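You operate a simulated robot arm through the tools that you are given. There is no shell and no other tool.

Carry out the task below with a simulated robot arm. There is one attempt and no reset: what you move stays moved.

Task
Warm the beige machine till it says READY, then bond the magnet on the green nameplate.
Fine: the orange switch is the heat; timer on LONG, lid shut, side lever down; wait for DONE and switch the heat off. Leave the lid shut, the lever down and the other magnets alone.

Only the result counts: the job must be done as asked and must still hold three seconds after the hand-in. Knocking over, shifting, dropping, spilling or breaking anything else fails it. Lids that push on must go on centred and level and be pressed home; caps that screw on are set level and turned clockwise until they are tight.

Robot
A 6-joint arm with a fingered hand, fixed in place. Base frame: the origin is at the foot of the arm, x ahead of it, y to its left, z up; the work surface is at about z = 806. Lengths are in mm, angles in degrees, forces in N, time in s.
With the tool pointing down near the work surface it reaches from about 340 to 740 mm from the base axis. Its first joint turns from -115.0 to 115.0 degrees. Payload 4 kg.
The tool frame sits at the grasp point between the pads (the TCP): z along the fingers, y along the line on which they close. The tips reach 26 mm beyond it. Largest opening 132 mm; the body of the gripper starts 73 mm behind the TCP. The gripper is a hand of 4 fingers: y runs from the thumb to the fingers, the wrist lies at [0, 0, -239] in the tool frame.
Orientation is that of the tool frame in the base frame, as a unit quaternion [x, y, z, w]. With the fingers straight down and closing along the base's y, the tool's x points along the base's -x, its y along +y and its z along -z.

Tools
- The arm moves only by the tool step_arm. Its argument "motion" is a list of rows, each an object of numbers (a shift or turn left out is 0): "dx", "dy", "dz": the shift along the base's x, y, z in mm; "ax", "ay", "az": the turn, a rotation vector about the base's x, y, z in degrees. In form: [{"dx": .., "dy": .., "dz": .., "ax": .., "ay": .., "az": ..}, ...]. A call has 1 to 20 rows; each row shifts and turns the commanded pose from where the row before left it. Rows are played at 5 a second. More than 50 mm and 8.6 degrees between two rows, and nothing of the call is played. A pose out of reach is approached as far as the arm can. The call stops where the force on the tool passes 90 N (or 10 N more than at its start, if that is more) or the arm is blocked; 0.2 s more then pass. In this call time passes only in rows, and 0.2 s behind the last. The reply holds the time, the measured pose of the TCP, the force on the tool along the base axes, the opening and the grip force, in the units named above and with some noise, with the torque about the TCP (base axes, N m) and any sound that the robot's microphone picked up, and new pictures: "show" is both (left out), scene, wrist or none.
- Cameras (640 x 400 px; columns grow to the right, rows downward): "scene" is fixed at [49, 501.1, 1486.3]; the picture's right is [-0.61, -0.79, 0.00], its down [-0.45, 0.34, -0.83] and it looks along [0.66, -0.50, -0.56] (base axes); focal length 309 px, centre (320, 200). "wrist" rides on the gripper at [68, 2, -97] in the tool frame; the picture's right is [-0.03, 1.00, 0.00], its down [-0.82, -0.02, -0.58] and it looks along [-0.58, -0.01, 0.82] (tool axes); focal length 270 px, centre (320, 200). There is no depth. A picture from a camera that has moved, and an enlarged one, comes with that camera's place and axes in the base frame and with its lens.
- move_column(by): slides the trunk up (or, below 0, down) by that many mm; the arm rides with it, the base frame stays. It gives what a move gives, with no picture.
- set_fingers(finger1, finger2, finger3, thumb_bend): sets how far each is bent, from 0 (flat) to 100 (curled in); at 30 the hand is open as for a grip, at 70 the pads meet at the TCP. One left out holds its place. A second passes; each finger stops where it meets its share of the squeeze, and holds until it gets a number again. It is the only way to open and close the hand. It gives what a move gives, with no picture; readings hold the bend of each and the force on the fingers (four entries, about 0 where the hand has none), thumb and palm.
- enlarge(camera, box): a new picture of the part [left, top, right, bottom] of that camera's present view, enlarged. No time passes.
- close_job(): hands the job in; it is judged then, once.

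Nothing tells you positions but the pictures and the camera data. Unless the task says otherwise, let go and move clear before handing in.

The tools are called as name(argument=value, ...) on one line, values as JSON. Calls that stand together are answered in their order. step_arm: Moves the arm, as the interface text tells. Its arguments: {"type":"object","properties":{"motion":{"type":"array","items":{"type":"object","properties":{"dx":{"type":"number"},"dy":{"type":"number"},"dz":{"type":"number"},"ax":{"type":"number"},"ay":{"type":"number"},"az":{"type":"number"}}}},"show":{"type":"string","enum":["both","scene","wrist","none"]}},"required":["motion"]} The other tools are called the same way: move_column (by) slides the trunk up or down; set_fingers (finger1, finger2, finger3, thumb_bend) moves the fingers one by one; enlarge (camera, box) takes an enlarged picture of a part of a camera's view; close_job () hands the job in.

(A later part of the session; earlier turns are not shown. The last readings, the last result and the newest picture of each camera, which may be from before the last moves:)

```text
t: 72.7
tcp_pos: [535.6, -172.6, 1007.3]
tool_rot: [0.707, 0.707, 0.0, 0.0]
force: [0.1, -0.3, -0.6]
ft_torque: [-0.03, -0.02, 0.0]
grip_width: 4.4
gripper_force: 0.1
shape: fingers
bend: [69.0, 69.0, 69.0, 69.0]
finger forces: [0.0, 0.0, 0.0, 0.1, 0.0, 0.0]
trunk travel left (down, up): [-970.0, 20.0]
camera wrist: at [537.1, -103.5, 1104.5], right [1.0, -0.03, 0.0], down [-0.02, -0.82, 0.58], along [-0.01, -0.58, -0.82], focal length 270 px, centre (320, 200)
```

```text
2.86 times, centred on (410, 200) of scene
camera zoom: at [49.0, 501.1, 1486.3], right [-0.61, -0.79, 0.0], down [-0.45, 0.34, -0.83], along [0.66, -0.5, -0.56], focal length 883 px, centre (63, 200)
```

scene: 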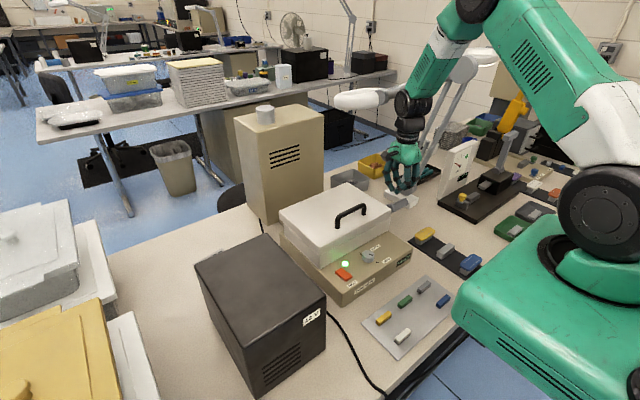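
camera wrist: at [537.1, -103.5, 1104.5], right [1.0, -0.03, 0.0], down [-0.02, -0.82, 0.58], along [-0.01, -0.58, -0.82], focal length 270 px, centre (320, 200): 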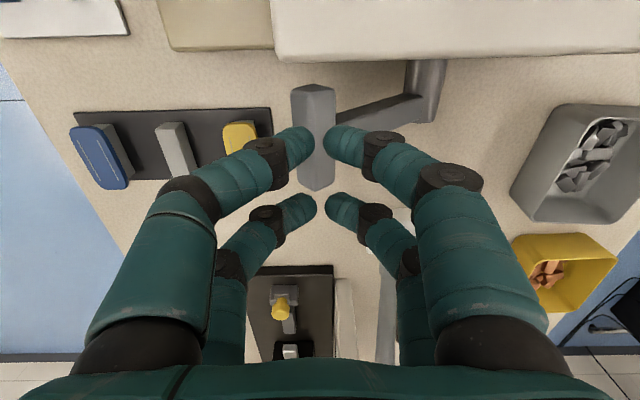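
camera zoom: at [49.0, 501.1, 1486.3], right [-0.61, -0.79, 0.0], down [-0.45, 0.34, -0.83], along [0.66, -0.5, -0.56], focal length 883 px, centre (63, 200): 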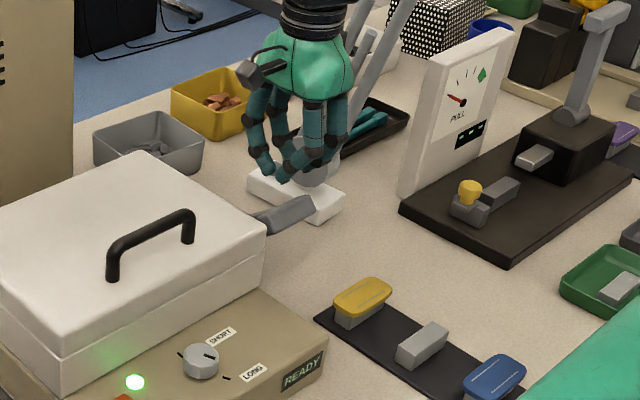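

The lever is about 56° down, its handle near (530, −182, 905), and the fist is right over it. I'll descend onto it.

step_arm(motion=[{"dx": -6, "dz": -25}, {"dz": -15}, {"dz": -8}, {"dz": -6}, {"dx": -2, "dz": -6}, {"dx": -2, "dz": -6}])

enlarge(camera="scene", box=[340, 140, 480, 280])

```text
t: 74.1
tcp_pos: [522.4, -170.5, 944.2]
tool_rot: [0.707, 0.707, -0.001, 0.0]
force: [-11.4, 0.7, 7.9]
ft_torque: [0.05, 0.37, 0.07]
grip_width: 10.4
gripper_force: 6.9
shape: fingers
bend: [69.0, 69.0, 67.0, 68.0]
finger forces: [0.1, 0.0, 5.6, 0.0, 8.1, 0.0]
trunk travel left (down, up): [-970.0, 20.0]
camera wrist: at [525.2, -102.6, 1039.8], right [1.0, -0.03, 0.0], down [-0.02, -0.82, 0.58], along [-0.02, -0.58, -0.82], focal length 270 px, centre (320, 200)
```

scene: 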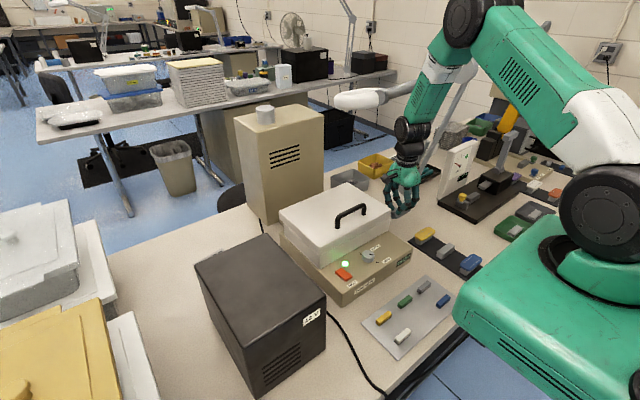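
wrist: 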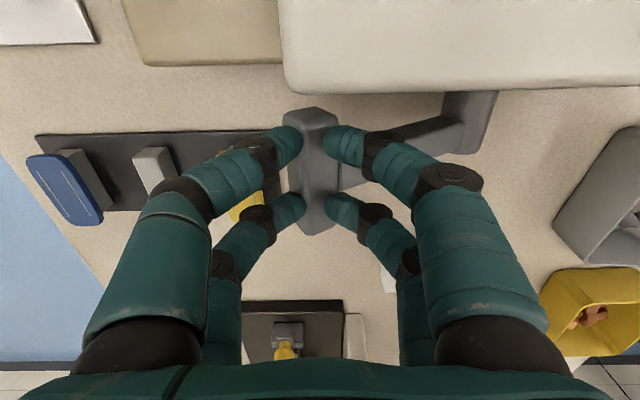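

```text
2.86 times, centred on (410, 210) of scene
camera zoom: at [49.0, 501.1, 1486.3], right [-0.61, -0.79, 0.0], down [-0.45, 0.34, -0.83], along [0.66, -0.5, -0.56], focal length 883 px, centre (63, 171)
```

zoom: 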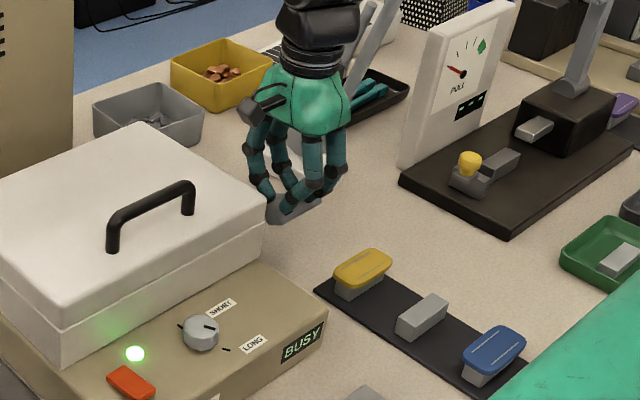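

The display now says BUSY, so lever and lid both registered and the cycle has started. I'll press a few mm more to check the lever is at its stop.

step_arm(motion=[{"dx": 2, "dz": -3}, {"dz": -3}, {"dz": 0}])

enlarge(camera="scene", box=[340, 140, 480, 280])

```text
t: 74.9
tcp_pos: [525.1, -171.0, 937.1]
tool_rot: [0.708, 0.707, 0.001, 0.0]
force: [-19.4, 1.1, 12.3]
ft_torque: [0.05, 0.66, 0.02]
grip_width: 16.2
gripper_force: 11.1
shape: fingers
bend: [69.0, 69.0, 64.0, 65.0]
finger forces: [0.0, 0.1, 8.8, 0.0, 13.6, 0.1]
trunk travel left (down, up): [-970.0, 20.0]
camera wrist: at [527.3, -102.7, 1034.3], right [1.0, -0.03, 0.0], down [-0.02, -0.82, 0.58], along [-0.02, -0.58, -0.82], focal length 270 px, centre (320, 200)
```

scene: 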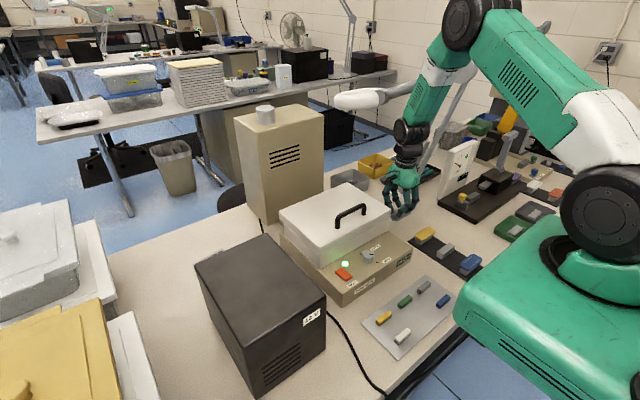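
wrist: 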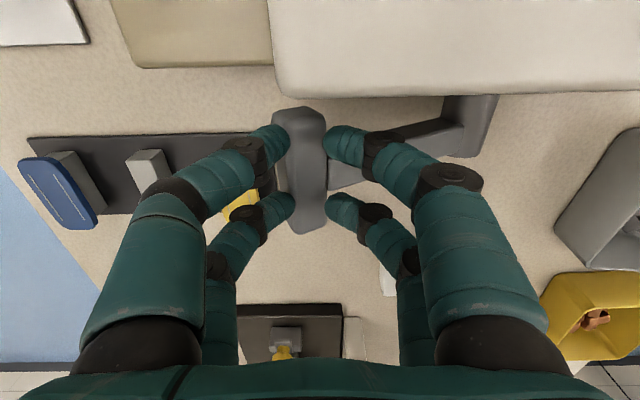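

```text
2.86 times, centred on (410, 210) of scene
camera zoom: at [49.0, 501.1, 1486.3], right [-0.61, -0.79, 0.0], down [-0.45, 0.34, -0.83], along [0.66, -0.5, -0.56], focal length 883 px, centre (63, 171)
```

zoom: 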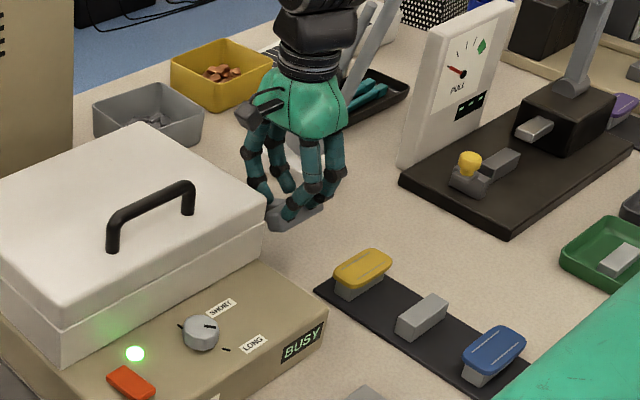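

The handle is wedging between my finger pairs, so this push isn't clean. I'll lift off and see whether the lever stays and where it sits.

step_arm(motion=[{"dz": 15}, {"dz": 30}, {"dz": 30, "dx": -20}, {"dx": -30}, {"dx": -20}])

enlarge(camera="scene", box=[340, 150, 460, 270])

enlarge(camera="wrist", box=[250, 40, 530, 240])

```text
t: 76.1
tcp_pos: [456.0, -173.5, 1012.1]
tool_rot: [0.708, 0.707, 0.001, 0.001]
force: [0.1, 0.1, -0.7]
ft_torque: [0.03, -0.01, 0.03]
grip_width: 4.4
gripper_force: 0.1
shape: fingers
bend: [69.0, 69.0, 69.0, 69.0]
finger forces: [0.0, 0.1, 0.0, 0.0, 0.1, 0.1]
trunk travel left (down, up): [-970.0, 20.0]
camera wrist: at [457.8, -103.7, 1108.9], right [1.0, -0.03, 0.0], down [-0.02, -0.82, 0.58], along [-0.01, -0.58, -0.82], focal length 270 px, centre (320, 200)
```

scene: 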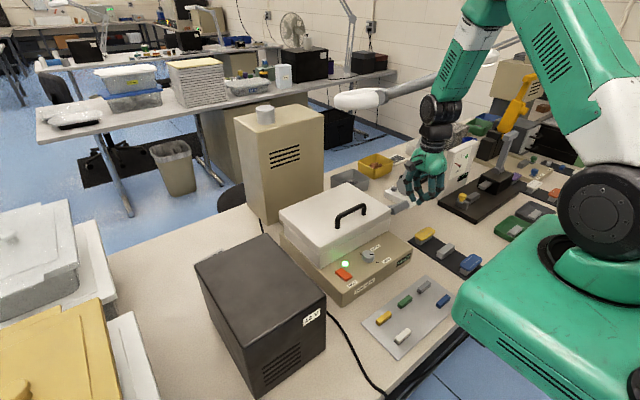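
wrist: 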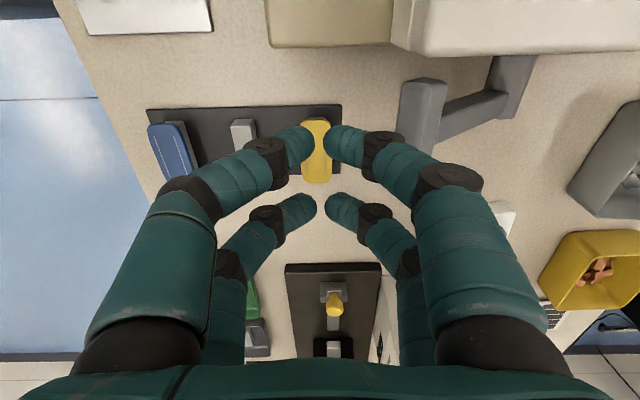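

```text
3.33 times, centred on (400, 210) of scene
camera zoom: at [49.0, 501.1, 1486.3], right [-0.61, -0.79, 0.0], down [-0.45, 0.34, -0.83], along [0.66, -0.5, -0.56], focal length 1031 px, centre (53, 167)
```

zoom: 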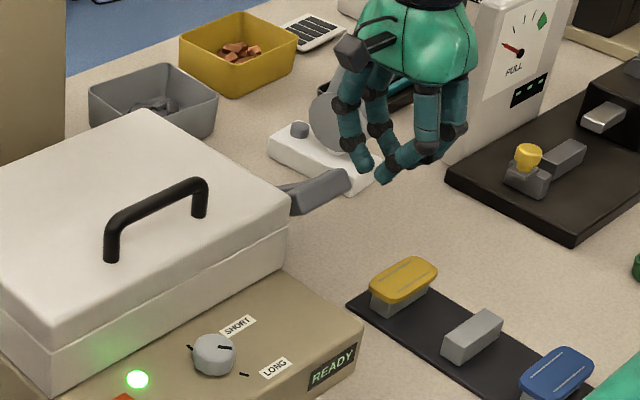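

```text
2.00 times, centred on (390, 140) of wrist
camera zoom: at [457.8, -103.7, 1108.9], right [1.0, -0.03, 0.0], down [-0.02, -0.82, 0.58], along [-0.01, -0.58, -0.82], focal length 541 px, centre (180, 320)
```

zoom: 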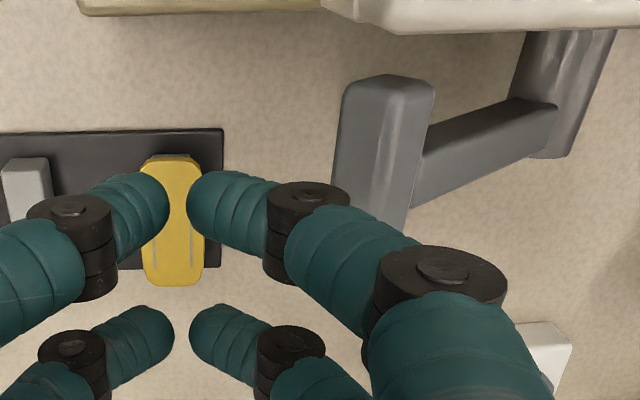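

The display went back to READY: the lever is only about 51° down, and lifting the wedged hand raised it again. This time I'll come down behind the handle, between handle and pivot, so my fingers push only forward and down.

step_arm(motion=[{"dx": 35}, {"dx": 35, "dy": -3}, {"dx": 32}, {"dz": -20}, {"dz": -14}, {"dz": 0}])

enlarge(camera="wrist", box=[220, 60, 500, 260])

enlarge(camera="scene", box=[340, 150, 460, 270])

```text
t: 77.5
tcp_pos: [558.8, -176.3, 978.4]
tool_rot: [0.707, 0.707, 0.0, 0.0]
force: [-0.5, 0.2, 0.6]
ft_torque: [0.0, 0.0, 0.01]
grip_width: 4.5
gripper_force: 0.0
shape: fingers
bend: [69.0, 69.0, 69.0, 69.0]
finger forces: [0.0, 0.0, 0.0, 0.1, 0.1, 0.1]
trunk travel left (down, up): [-970.0, 20.0]
camera wrist: at [560.7, -106.8, 1074.0], right [1.0, -0.03, 0.0], down [-0.02, -0.82, 0.58], along [-0.01, -0.58, -0.82], focal length 270 px, centre (320, 200)
```

scene: 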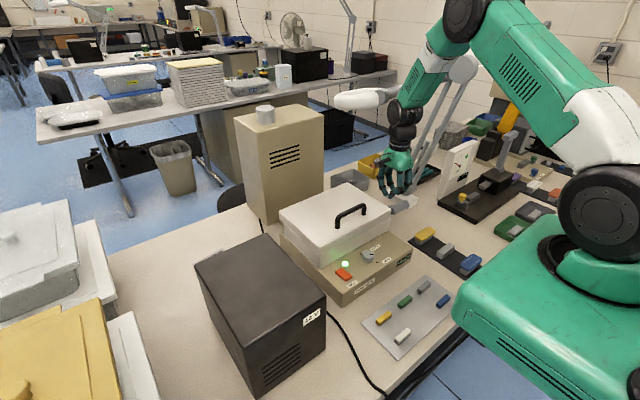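
wrist: 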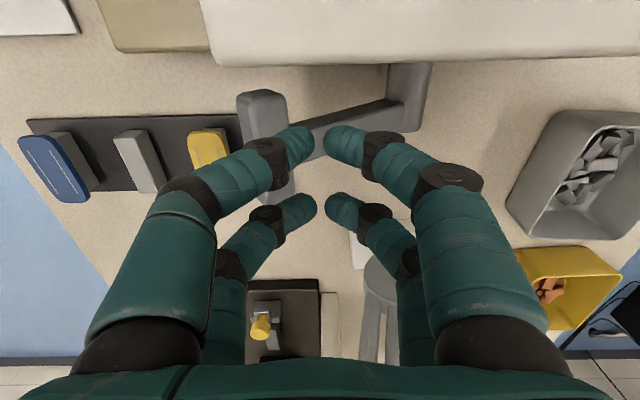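

```text
2.00 times, centred on (360, 160) of wrist
camera zoom: at [560.7, -106.8, 1074.0], right [1.0, -0.03, 0.0], down [-0.02, -0.82, 0.58], along [-0.01, -0.58, -0.82], focal length 541 px, centre (240, 280)
```

zoom: 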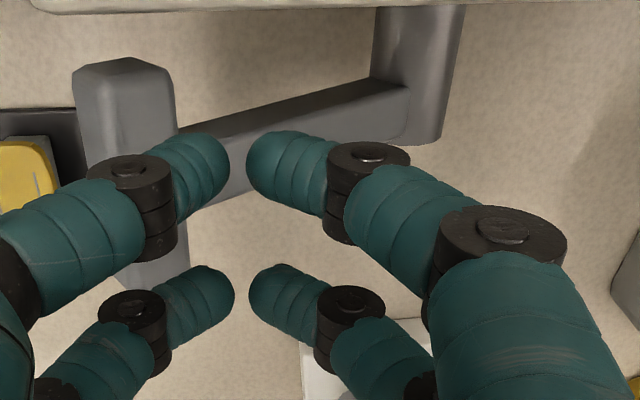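

```text
3.33 times, centred on (400, 210) of scene
camera zoom: at [49.0, 501.1, 1486.3], right [-0.61, -0.79, 0.0], down [-0.45, 0.34, -0.83], along [0.66, -0.5, -0.56], focal length 1031 px, centre (53, 167)
```

zoom: 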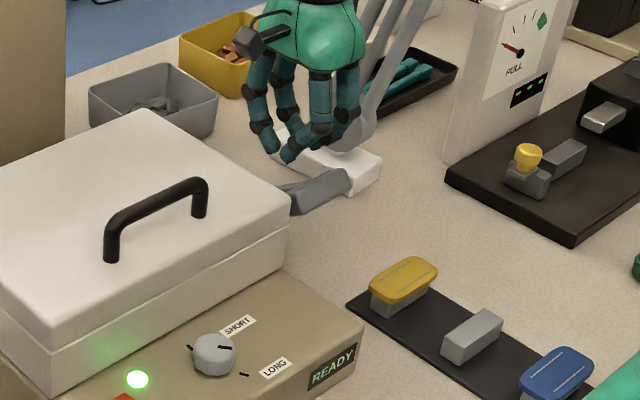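

The front finger pair is just behind the handle's back face. I'll now push down and forward along the lever's arc in small steps, watching the force.

step_arm(motion=[{"dz": -8}, {"dx": -2, "dz": -6}, {"dx": -3, "dz": -5}, {"dx": -3, "dz": -5}, {"dx": -3, "dz": -5}])

enlarge(camera="scene", box=[340, 150, 460, 270])

enlarge(camera="wrist", box=[220, 60, 500, 260])

```text
t: 78.7
tcp_pos: [550.4, -175.2, 948.5]
tool_rot: [0.707, 0.707, 0.0, 0.0]
force: [0.2, 0.5, 0.7]
ft_torque: [0.0, -0.02, 0.02]
grip_width: 3.9
gripper_force: 0.0
shape: fingers
bend: [69.0, 69.0, 69.0, 69.0]
finger forces: [0.0, 0.0, 0.0, 0.0, 0.5, 0.0]
trunk travel left (down, up): [-970.0, 20.0]
camera wrist: at [551.6, -107.1, 1045.2], right [1.0, -0.03, 0.0], down [-0.02, -0.82, 0.58], along [-0.01, -0.58, -0.82], focal length 270 px, centre (320, 200)
```

scene: 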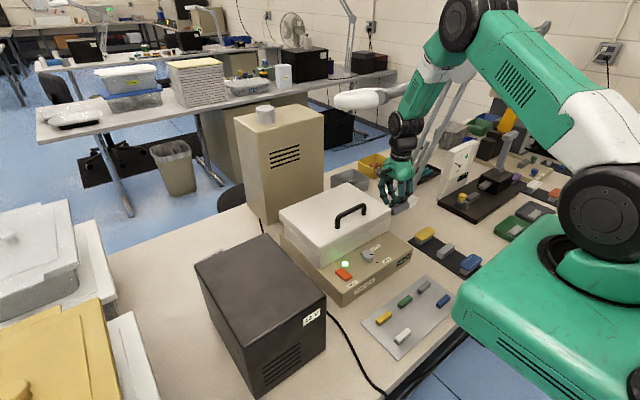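
wrist: 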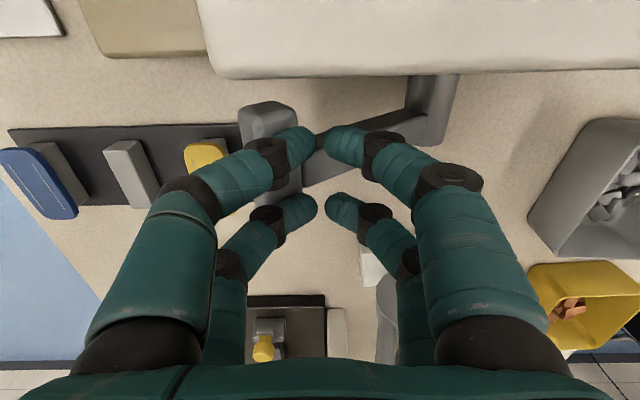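

```text
3.33 times, centred on (400, 210) of scene
camera zoom: at [49.0, 501.1, 1486.3], right [-0.61, -0.79, 0.0], down [-0.45, 0.34, -0.83], along [0.66, -0.5, -0.56], focal length 1031 px, centre (53, 167)
```

zoom: 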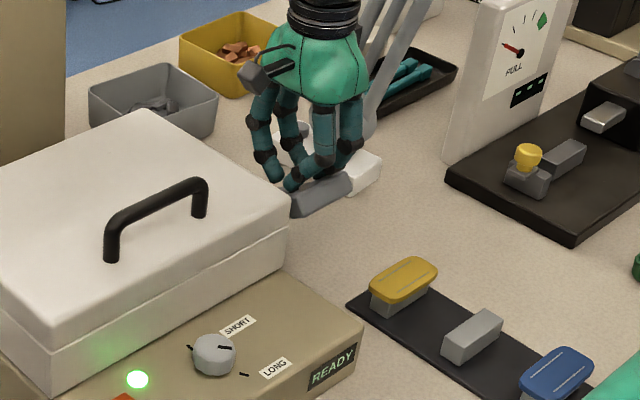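

```text
2.00 times, centred on (360, 160) of wrist
camera zoom: at [551.6, -107.1, 1045.2], right [1.0, -0.03, 0.0], down [-0.02, -0.82, 0.58], along [-0.01, -0.58, -0.82], focal length 541 px, centre (240, 280)
```

zoom: 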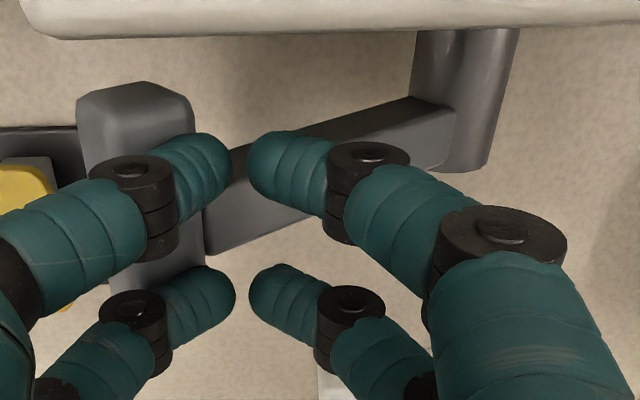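

The thumb has just begun to touch the handle's back. Continuing forward and down.

step_arm(motion=[{"dx": -3, "dz": -4}, {"dx": -3, "dz": -4}, {"dx": -3, "dz": -4}, {"dx": -3, "dz": -4}, {"dx": -2.5, "dz": -4}, {"dx": 0}])

enlarge(camera="scene", box=[340, 150, 460, 270])

enlarge(camera="wrist", box=[220, 60, 500, 260])

```text
t: 80.1
tcp_pos: [535.1, -174.9, 929.1]
tool_rot: [0.706, 0.708, 0.0, 0.001]
force: [0.0, 0.0, 5.2]
ft_torque: [0.03, 0.02, -0.02]
grip_width: 2.3
gripper_force: 2.3
shape: fingers
bend: [69.0, 69.0, 70.0, 70.0]
finger forces: [0.0, 0.0, 1.2, 0.0, 3.7, 0.0]
trunk travel left (down, up): [-970.0, 20.0]
camera wrist: at [536.4, -105.5, 1025.2], right [1.0, -0.03, 0.0], down [-0.02, -0.82, 0.58], along [-0.01, -0.58, -0.82], focal length 270 px, centre (320, 200)
```

scene: 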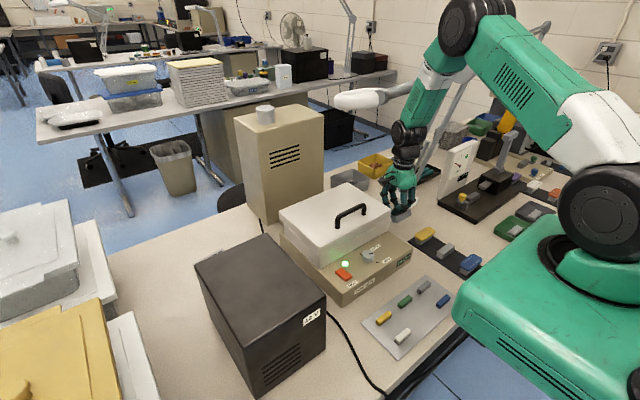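
wrist: 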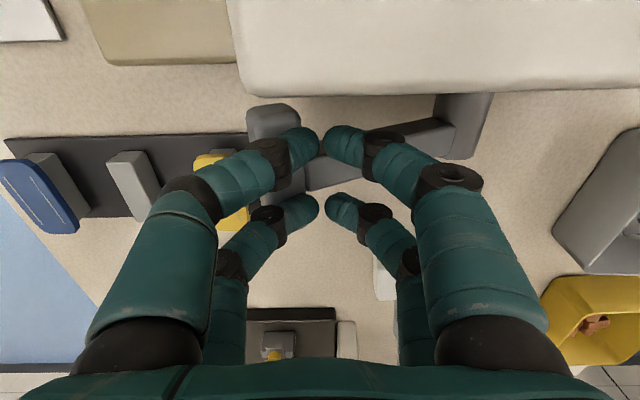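

```text
3.33 times, centred on (400, 210) of scene
camera zoom: at [49.0, 501.1, 1486.3], right [-0.61, -0.79, 0.0], down [-0.45, 0.34, -0.83], along [0.66, -0.5, -0.56], focal length 1031 px, centre (53, 167)
```

zoom: 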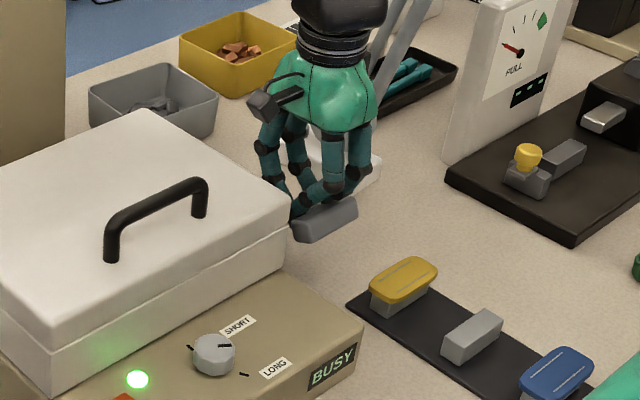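

```text
2.00 times, centred on (360, 160) of wrist
camera zoom: at [536.4, -105.5, 1025.2], right [1.0, -0.03, 0.0], down [-0.02, -0.82, 0.58], along [-0.01, -0.58, -0.82], focal length 541 px, centre (240, 280)
```

zoom: 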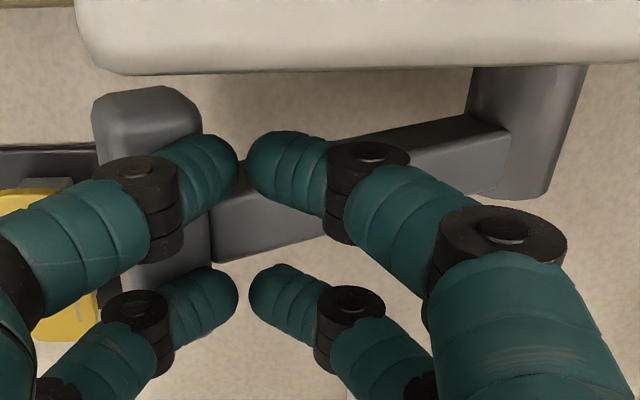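

BUSY again, with a clean 5 N push. I'll keep following until the lever reaches its stop.

step_arm(motion=[{"dx": -2.5, "dz": -4}, {"dx": -2.5, "dz": -4}, {"dx": -2, "dz": -4}, {"dx": -2, "dz": -4}, {"dx": 0}])

enlarge(camera="scene", box=[340, 150, 460, 270])

enlarge(camera="wrist", box=[220, 60, 500, 260])

```text
t: 81.3
tcp_pos: [527.2, -175.6, 918.6]
tool_rot: [0.707, 0.707, 0.004, 0.01]
force: [12.0, 3.9, 65.2]
ft_torque: [-0.16, -0.5, 0.1]
grip_width: 0.2
gripper_force: 34.7
shape: fingers
bend: [67.0, 72.0, 74.0, 75.0]
finger forces: [0.0, 28.1, 19.8, 0.1, 21.7, 0.1]
trunk travel left (down, up): [-970.0, 20.0]
camera wrist: at [527.5, -105.6, 1015.6], right [1.0, -0.02, 0.02], down [-0.03, -0.81, 0.58], along [0.0, -0.58, -0.81], focal length 270 px, centre (320, 200)
```

scene: 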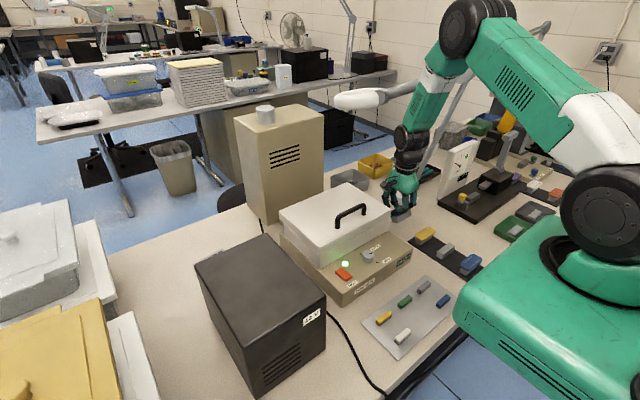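
wrist: 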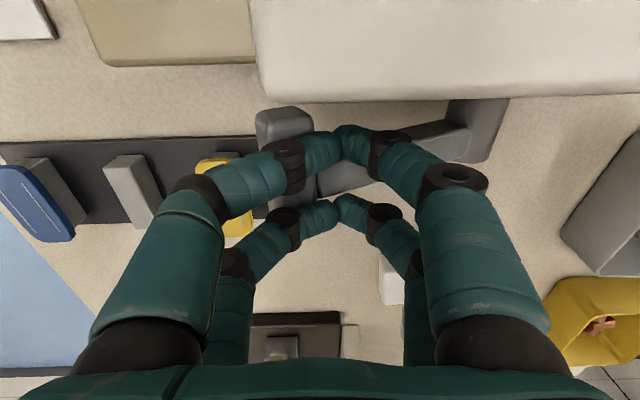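

```text
3.33 times, centred on (400, 210) of scene
camera zoom: at [49.0, 501.1, 1486.3], right [-0.61, -0.79, 0.0], down [-0.45, 0.34, -0.83], along [0.66, -0.5, -0.56], focal length 1031 px, centre (53, 167)
```

zoom: 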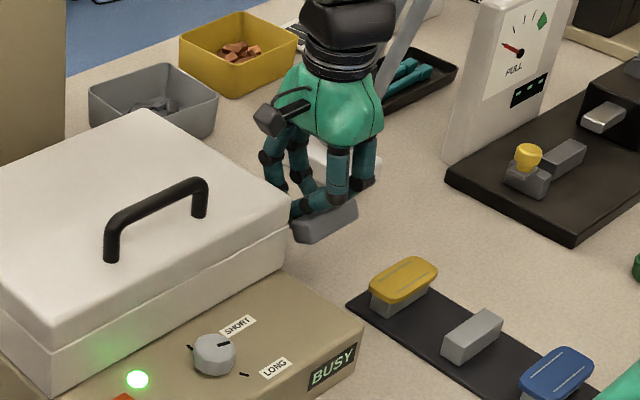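

```text
2.00 times, centred on (360, 160) of wrist
camera zoom: at [527.5, -105.6, 1015.6], right [1.0, -0.02, 0.02], down [-0.03, -0.81, 0.58], along [0.0, -0.58, -0.81], focal length 541 px, centre (240, 280)
```

zoom: 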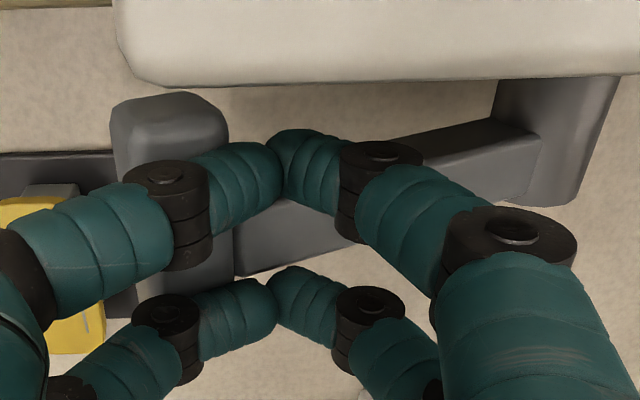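

65 N, so the lever is hard against its stop and the display shows BUSY. I'll back off straight up and slightly away, then check that the lever stays down.

step_arm(motion=[{"dx": 1, "dz": 5}, {"dx": 2, "dz": 5}, {"dx": 3, "dz": 8}, {"dx": 3, "dz": 15}, {"dz": 30}, {"dz": 40}])

enlarge(camera="scene", box=[340, 150, 460, 270])

```text
t: 82.7
tcp_pos: [533.2, -177.6, 1014.2]
tool_rot: [0.707, 0.707, -0.001, 0.0]
force: [0.2, -0.6, 0.9]
ft_torque: [0.01, -0.03, -0.03]
grip_width: 4.0
gripper_force: 0.1
shape: fingers
bend: [69.0, 69.0, 69.0, 69.0]
finger forces: [0.1, 0.0, 0.0, 0.1, 0.1, 0.0]
trunk travel left (down, up): [-970.0, 20.0]
camera wrist: at [535.6, -107.9, 1110.3], right [1.0, -0.03, 0.0], down [-0.02, -0.82, 0.58], along [-0.02, -0.58, -0.82], focal length 270 px, centre (320, 200)
```

scene: 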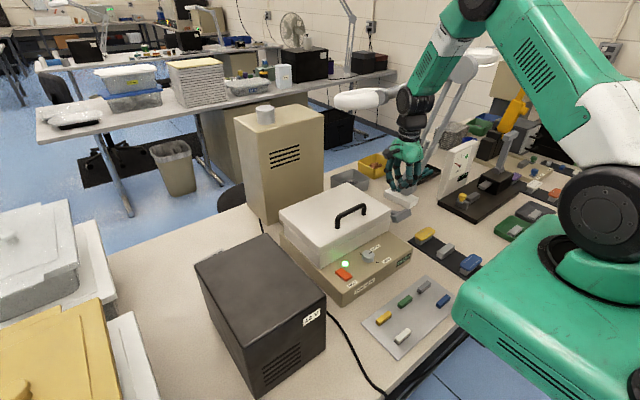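
wrist: 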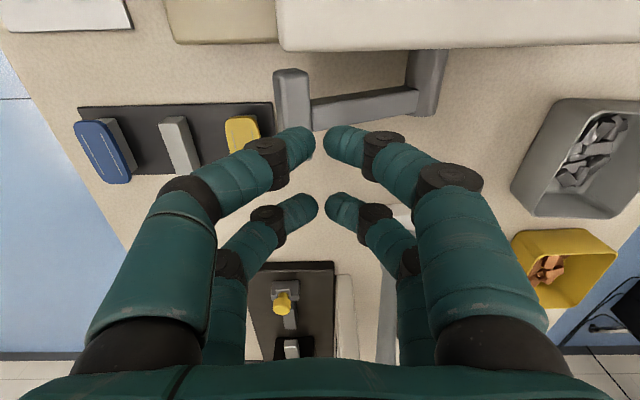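

```text
3.33 times, centred on (400, 210) of scene
camera zoom: at [49.0, 501.1, 1486.3], right [-0.61, -0.79, 0.0], down [-0.45, 0.34, -0.83], along [0.66, -0.5, -0.56], focal length 1031 px, centre (53, 167)
```

zoom: 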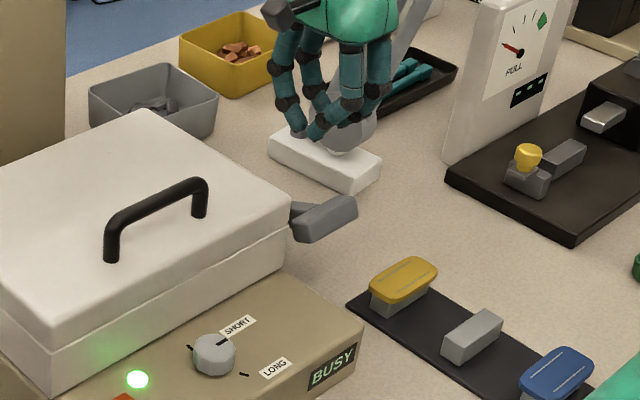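

The lever stays down and BUSY continues. Now I'll wait for DONE, and check the timer knob while moving the hand back toward the switch.

enlarge(camera="scene", box=[335, 235, 415, 305])

step_arm(motion=[{"dz": 30}, {"dx": -10, "dy": 30}, {"dx": -10, "dy": 40}, {"dx": -10, "dy": 40}, {"dx": -10, "dy": 40}, {"dx": -10, "dy": 40}, {"dx": -10, "dy": 40}, {"dx": -10, "dy": 30}, {"dx": 0}])

enlarge(camera="scene", box=[335, 235, 415, 305])

```text
5.71 times, centred on (375, 270) of scene
camera zoom: at [49.0, 501.1, 1486.3], right [-0.61, -0.79, 0.0], down [-0.45, 0.34, -0.83], along [0.66, -0.5, -0.56], focal length 1767 px, centre (6, -200)
```

zoom: 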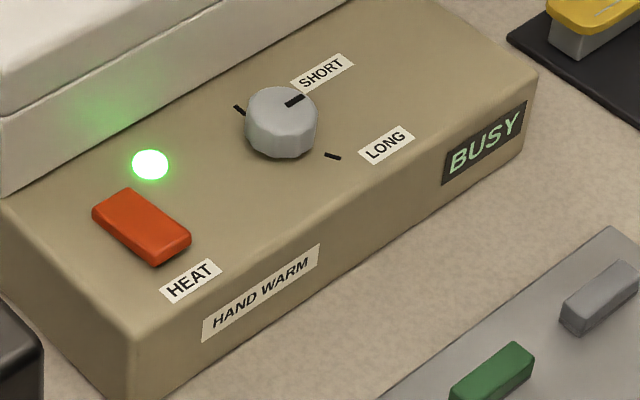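

```text
t: 84.7
tcp_pos: [460.6, 84.4, 1043.3]
tool_rot: [0.707, 0.708, 0.0, 0.0]
force: [-0.4, -0.4, 1.2]
ft_torque: [-0.01, 0.0, 0.0]
grip_width: 4.2
gripper_force: 0.0
shape: fingers
bend: [69.0, 69.0, 69.0, 69.0]
finger forces: [0.1, 0.0, 0.0, 0.1, 0.0, 0.0]
trunk travel left (down, up): [-970.0, 20.0]
camera wrist: at [463.4, 153.4, 1139.0], right [1.0, -0.03, 0.0], down [-0.02, -0.82, 0.58], along [-0.01, -0.58, -0.82], focal length 270 px, centre (320, 200)
```

scene: 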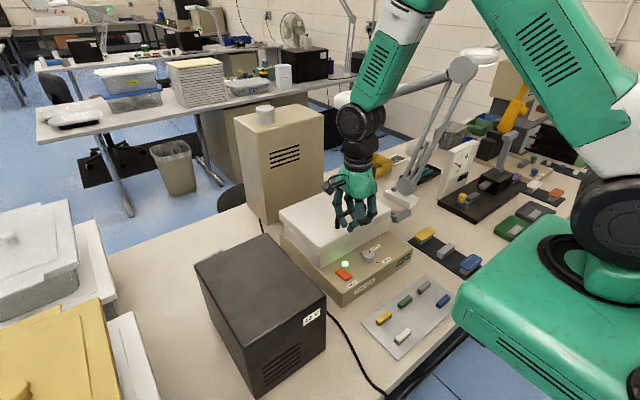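
wrist: 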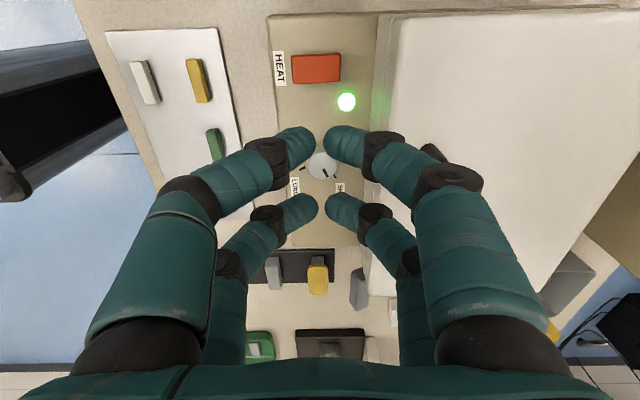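

```text
5.71 times, centred on (375, 270) of scene
camera zoom: at [49.0, 501.1, 1486.3], right [-0.61, -0.79, 0.0], down [-0.45, 0.34, -0.83], along [0.66, -0.5, -0.56], focal length 1767 px, centre (6, -200)
```

zoom: 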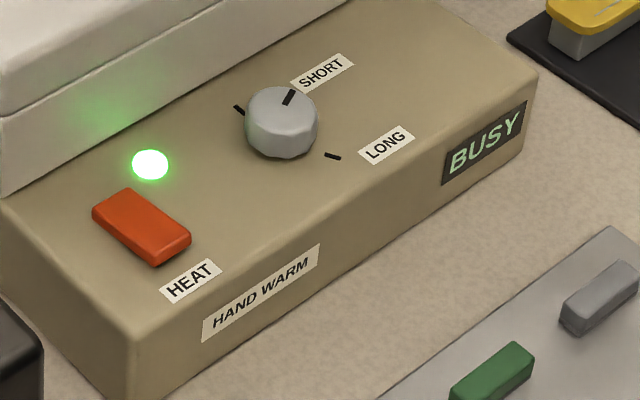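

The knob is unwinding as the cycle timer, at about 10°/s, and should reach zero in about 7 s. While it runs I'll set up the single pressing finger and move above the near end of the switch, well clear of it.

set_fingers(finger1=65, finger2=100, finger3=10, thumb_bend=10)

step_arm(motion=[{"dx": -16, "dy": 4, "dz": -15}, {"dx": -16, "dy": 3, "dz": -15}, {"dx": 0}, {"dx": 0}])

enlarge(camera="scene", box=[335, 235, 415, 305])

```text
t: 85.7
tcp_pos: [460.6, 85.4, 1042.3]
tool_rot: [0.707, 0.707, 0.0, 0.0]
force: [-0.4, 0.2, -0.3]
ft_torque: [-0.01, 0.01, 0.0]
grip_width: 94.9
gripper_force: 0.1
shape: fingers
bend: [65.0, 100.0, 10.0, 10.0]
finger forces: [0.0, 0.0, 0.0, 0.1, 0.0, 0.0]
trunk travel left (down, up): [-970.0, 20.0]
```

```text
t: 86.7
tcp_pos: [430.9, 91.0, 1014.9]
tool_rot: [0.706, 0.708, 0.001, 0.0]
force: [-0.3, 0.4, -0.7]
ft_torque: [0.01, 0.02, -0.02]
grip_width: 95.3
gripper_force: 0.1
shape: fingers
bend: [65.0, 100.0, 10.0, 10.0]
finger forces: [0.1, 0.1, 0.1, 0.0, 0.0, 0.0]
trunk travel left (down, up): [-970.0, 20.0]
camera wrist: at [432.6, 160.2, 1110.6], right [1.0, -0.03, 0.0], down [-0.02, -0.82, 0.58], along [-0.01, -0.58, -0.82], focal length 270 px, centre (320, 200)
```

scene: 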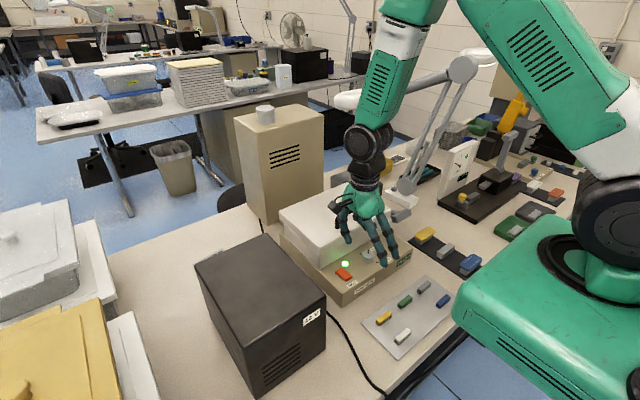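
wrist: 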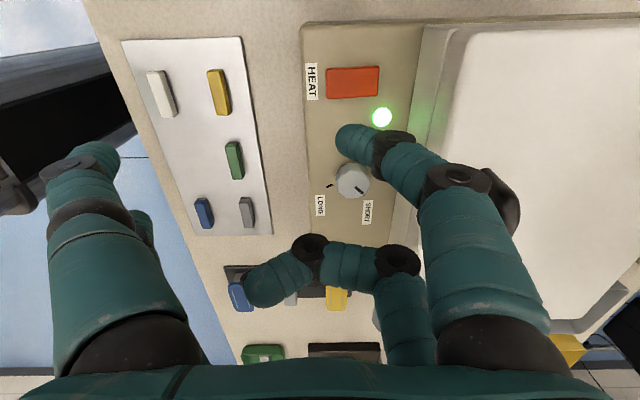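

```text
5.71 times, centred on (375, 270) of scene
camera zoom: at [49.0, 501.1, 1486.3], right [-0.61, -0.79, 0.0], down [-0.45, 0.34, -0.83], along [0.66, -0.5, -0.56], focal length 1767 px, centre (6, -200)
```

zoom: 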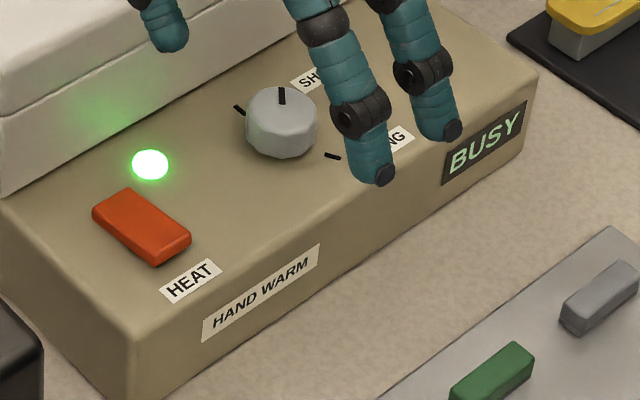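

BUSY continues and the pointer is past SHORT on its way to rest. I'll hold still until it finishes.

step_arm(motion=[{"dz": 0}, {"dz": 0}, {"dz": 0}, {"dz": 0}, {"dz": 0}, {"dz": 0}, {"dz": 0}, {"dz": 0}, {"dz": 0}, {"dz": 0}, {"dz": 0}, {"dz": 0}, {"dz": 0}, {"dz": 0}, {"dz": 0}], show="none")

enlarge(camera="scene", box=[335, 235, 415, 305])

```text
t: 89.9
tcp_pos: [430.2, 90.6, 1013.7]
tool_rot: [0.707, 0.707, 0.0, 0.0]
force: [-0.6, 0.5, 0.6]
ft_torque: [-0.02, 0.05, 0.01]
grip_width: 95.1
gripper_force: 0.0
shape: fingers
bend: [65.0, 100.0, 10.0, 10.0]
finger forces: [0.0, 0.1, 0.0, 0.0, 0.1, 0.1]
trunk travel left (down, up): [-970.0, 20.0]
```

```text
5.71 times, centred on (375, 270) of scene
camera zoom: at [49.0, 501.1, 1486.3], right [-0.61, -0.79, 0.0], down [-0.45, 0.34, -0.83], along [0.66, -0.5, -0.56], focal length 1767 px, centre (6, -200)
```

zoom: 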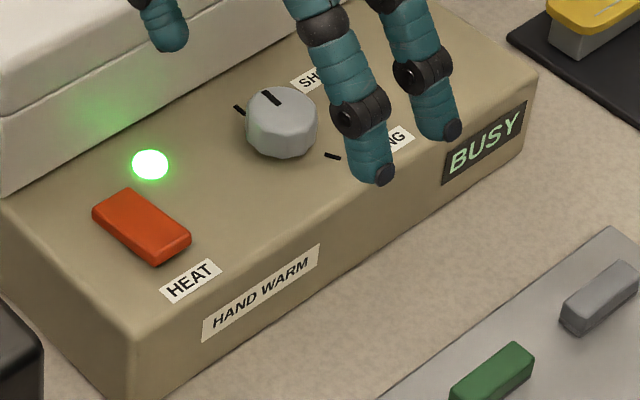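

Still BUSY with about 20–25° left on the knob, so I'll keep waiting.

step_arm(motion=[{"dz": 0}, {"dz": 0}, {"dz": 0}, {"dz": 0}, {"dz": 0}, {"dz": 0}, {"dz": 0}, {"dz": 0}, {"dz": 0}, {"dz": 0}, {"dz": 0}, {"dz": 0}], show="none")

enlarge(camera="scene", box=[335, 235, 415, 305])

```text
t: 92.5
tcp_pos: [430.1, 90.7, 1013.8]
tool_rot: [0.707, 0.707, 0.0, 0.0]
force: [0.2, 0.1, -0.4]
ft_torque: [-0.01, 0.03, 0.02]
grip_width: 95.1
gripper_force: 0.2
shape: fingers
bend: [65.0, 100.0, 10.0, 10.0]
finger forces: [0.0, 0.1, 0.0, 0.1, 0.1, 0.1]
trunk travel left (down, up): [-970.0, 20.0]
```

```text
5.71 times, centred on (375, 270) of scene
camera zoom: at [49.0, 501.1, 1486.3], right [-0.61, -0.79, 0.0], down [-0.45, 0.34, -0.83], along [0.66, -0.5, -0.56], focal length 1767 px, centre (6, -200)
```

zoom: 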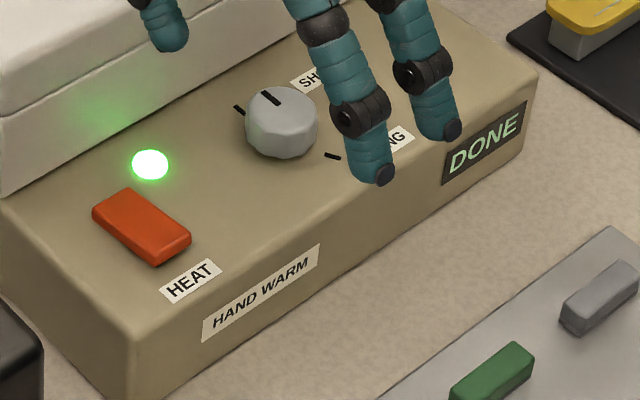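

DONE is displayed. Now I'll switch the heat off by pressing the raised near end of the rocker (x ≈ 441) with the same finger, first coming down close to check the aim.

step_arm(motion=[{"dx": -3, "dz": -35}, {"dz": -35}, {"dz": -15}, {"dz": 0}])

enlarge(camera="wrist", box=[240, 20, 440, 200])

enlarge(camera="scene", box=[310, 200, 420, 300])

```text
t: 93.5
tcp_pos: [428.1, 92.5, 931.7]
tool_rot: [0.707, 0.707, 0.0, 0.0]
force: [-0.2, 0.0, 0.7]
ft_torque: [0.0, 0.03, 0.0]
grip_width: 95.1
gripper_force: 0.0
shape: fingers
bend: [65.0, 100.0, 10.0, 10.0]
finger forces: [0.0, 0.1, 0.0, 0.0, 0.0, 0.1]
trunk travel left (down, up): [-970.0, 20.0]
camera wrist: at [430.2, 161.5, 1027.3], right [1.0, -0.03, 0.0], down [-0.02, -0.82, 0.58], along [-0.01, -0.58, -0.82], focal length 270 px, centre (320, 200)
```

scene: 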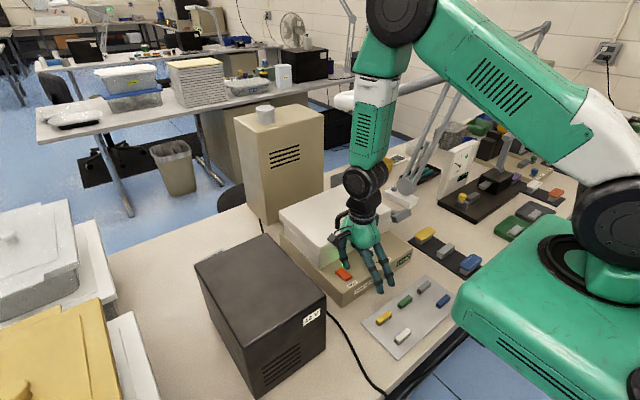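
wrist: 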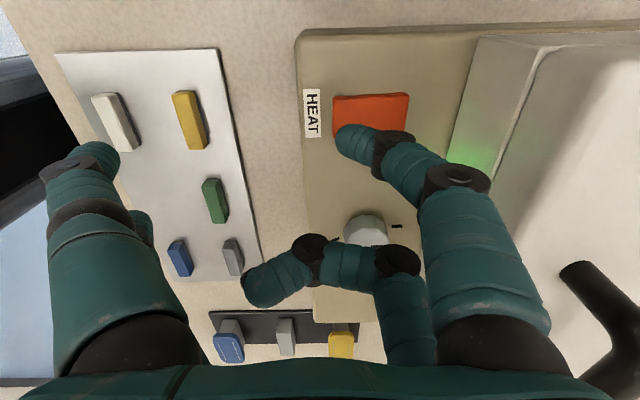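

```text
2.22 times, centred on (340, 110) of wrist
camera zoom: at [430.2, 161.5, 1027.3], right [1.0, -0.03, 0.0], down [-0.02, -0.82, 0.58], along [-0.01, -0.58, -0.82], focal length 601 px, centre (276, 400)
```

zoom: 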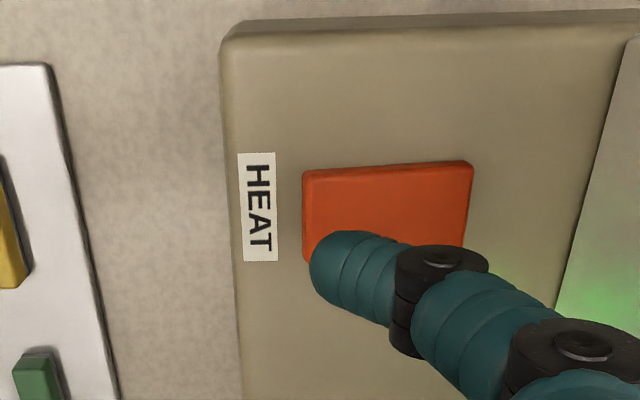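

```text
4.00 times, centred on (365, 250) of scene
camera zoom: at [49.0, 501.1, 1486.3], right [-0.61, -0.79, 0.0], down [-0.45, 0.34, -0.83], along [0.66, -0.5, -0.56], focal length 1237 px, centre (140, 0)
```

zoom: 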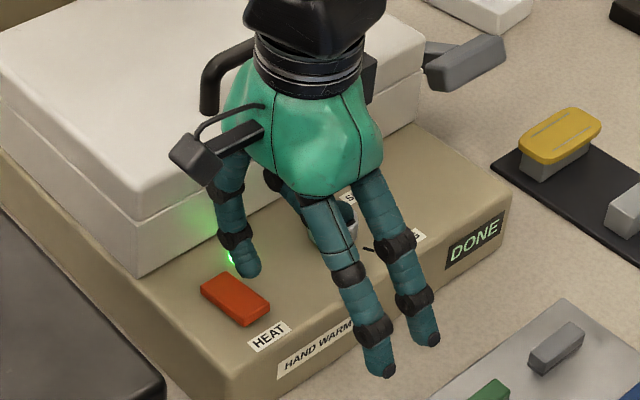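

The aim is good, but finger 1's knuckle would pass only a few mm from the lid front. I'll straighten that finger a little and shift the hand back by the same amount for more clearance, then re-check.

set_fingers(finger1=55)

step_arm(motion=[{"dx": -9}, {"dx": -8}, {"dx": 0}])

enlarge(camera="wrist", box=[270, 20, 510, 220])

enlarge(camera="scene", box=[310, 200, 420, 300])

```text
t: 94.5
tcp_pos: [428.6, 92.2, 931.1]
tool_rot: [0.707, 0.707, 0.0, 0.0]
force: [-0.2, -0.5, 0.5]
ft_torque: [0.0, 0.0, 0.01]
grip_width: 111.8
gripper_force: 0.0
shape: fingers
bend: [55.0, 100.0, 10.0, 10.0]
finger forces: [0.0, 0.0, 0.0, 0.0, 0.0, 0.0]
trunk travel left (down, up): [-970.0, 20.0]
```

```text
t: 95.3
tcp_pos: [410.6, 93.2, 930.2]
tool_rot: [0.707, 0.707, 0.0, 0.0]
force: [-0.2, 0.4, -0.7]
ft_torque: [0.01, 0.02, -0.01]
grip_width: 111.6
gripper_force: 0.0
shape: fingers
bend: [55.0, 100.0, 10.0, 10.0]
finger forces: [0.0, 0.1, 0.1, 0.1, 0.1, 0.0]
trunk travel left (down, up): [-970.0, 20.0]
camera wrist: at [413.1, 162.1, 1026.8], right [1.0, -0.03, 0.0], down [-0.02, -0.82, 0.58], along [-0.01, -0.58, -0.82], focal length 270 px, centre (320, 200)
```

scene: 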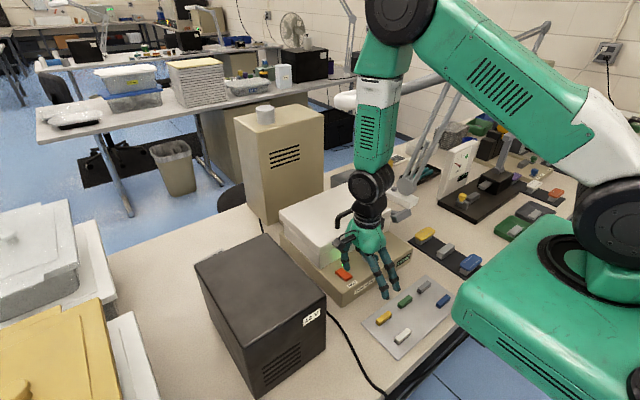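
wrist: 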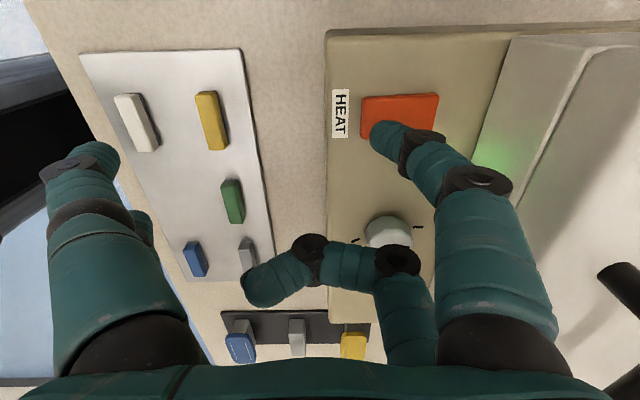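

```text
2.00 times, centred on (390, 120) of wrist
camera zoom: at [413.1, 162.1, 1026.8], right [1.0, -0.03, 0.0], down [-0.02, -0.82, 0.58], along [-0.01, -0.58, -0.82], focal length 541 px, centre (180, 360)
```

zoom: 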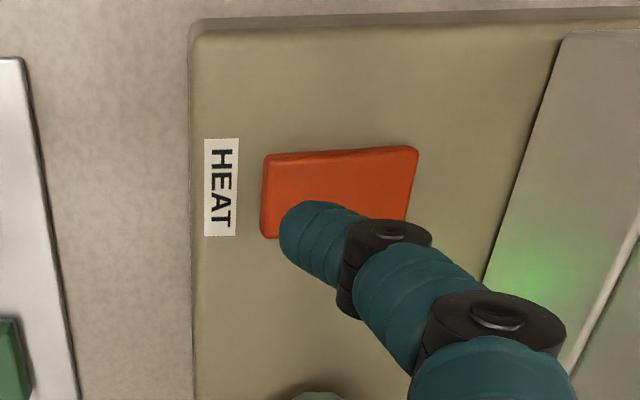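

```text
4.00 times, centred on (365, 250) of scene
camera zoom: at [49.0, 501.1, 1486.3], right [-0.61, -0.79, 0.0], down [-0.45, 0.34, -0.83], along [0.66, -0.5, -0.56], focal length 1237 px, centre (140, 0)
```

zoom: 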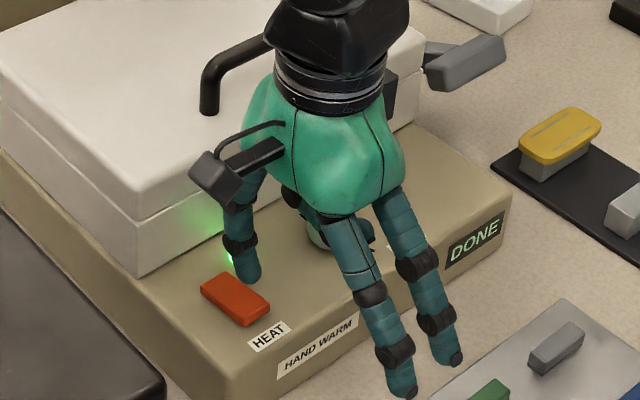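

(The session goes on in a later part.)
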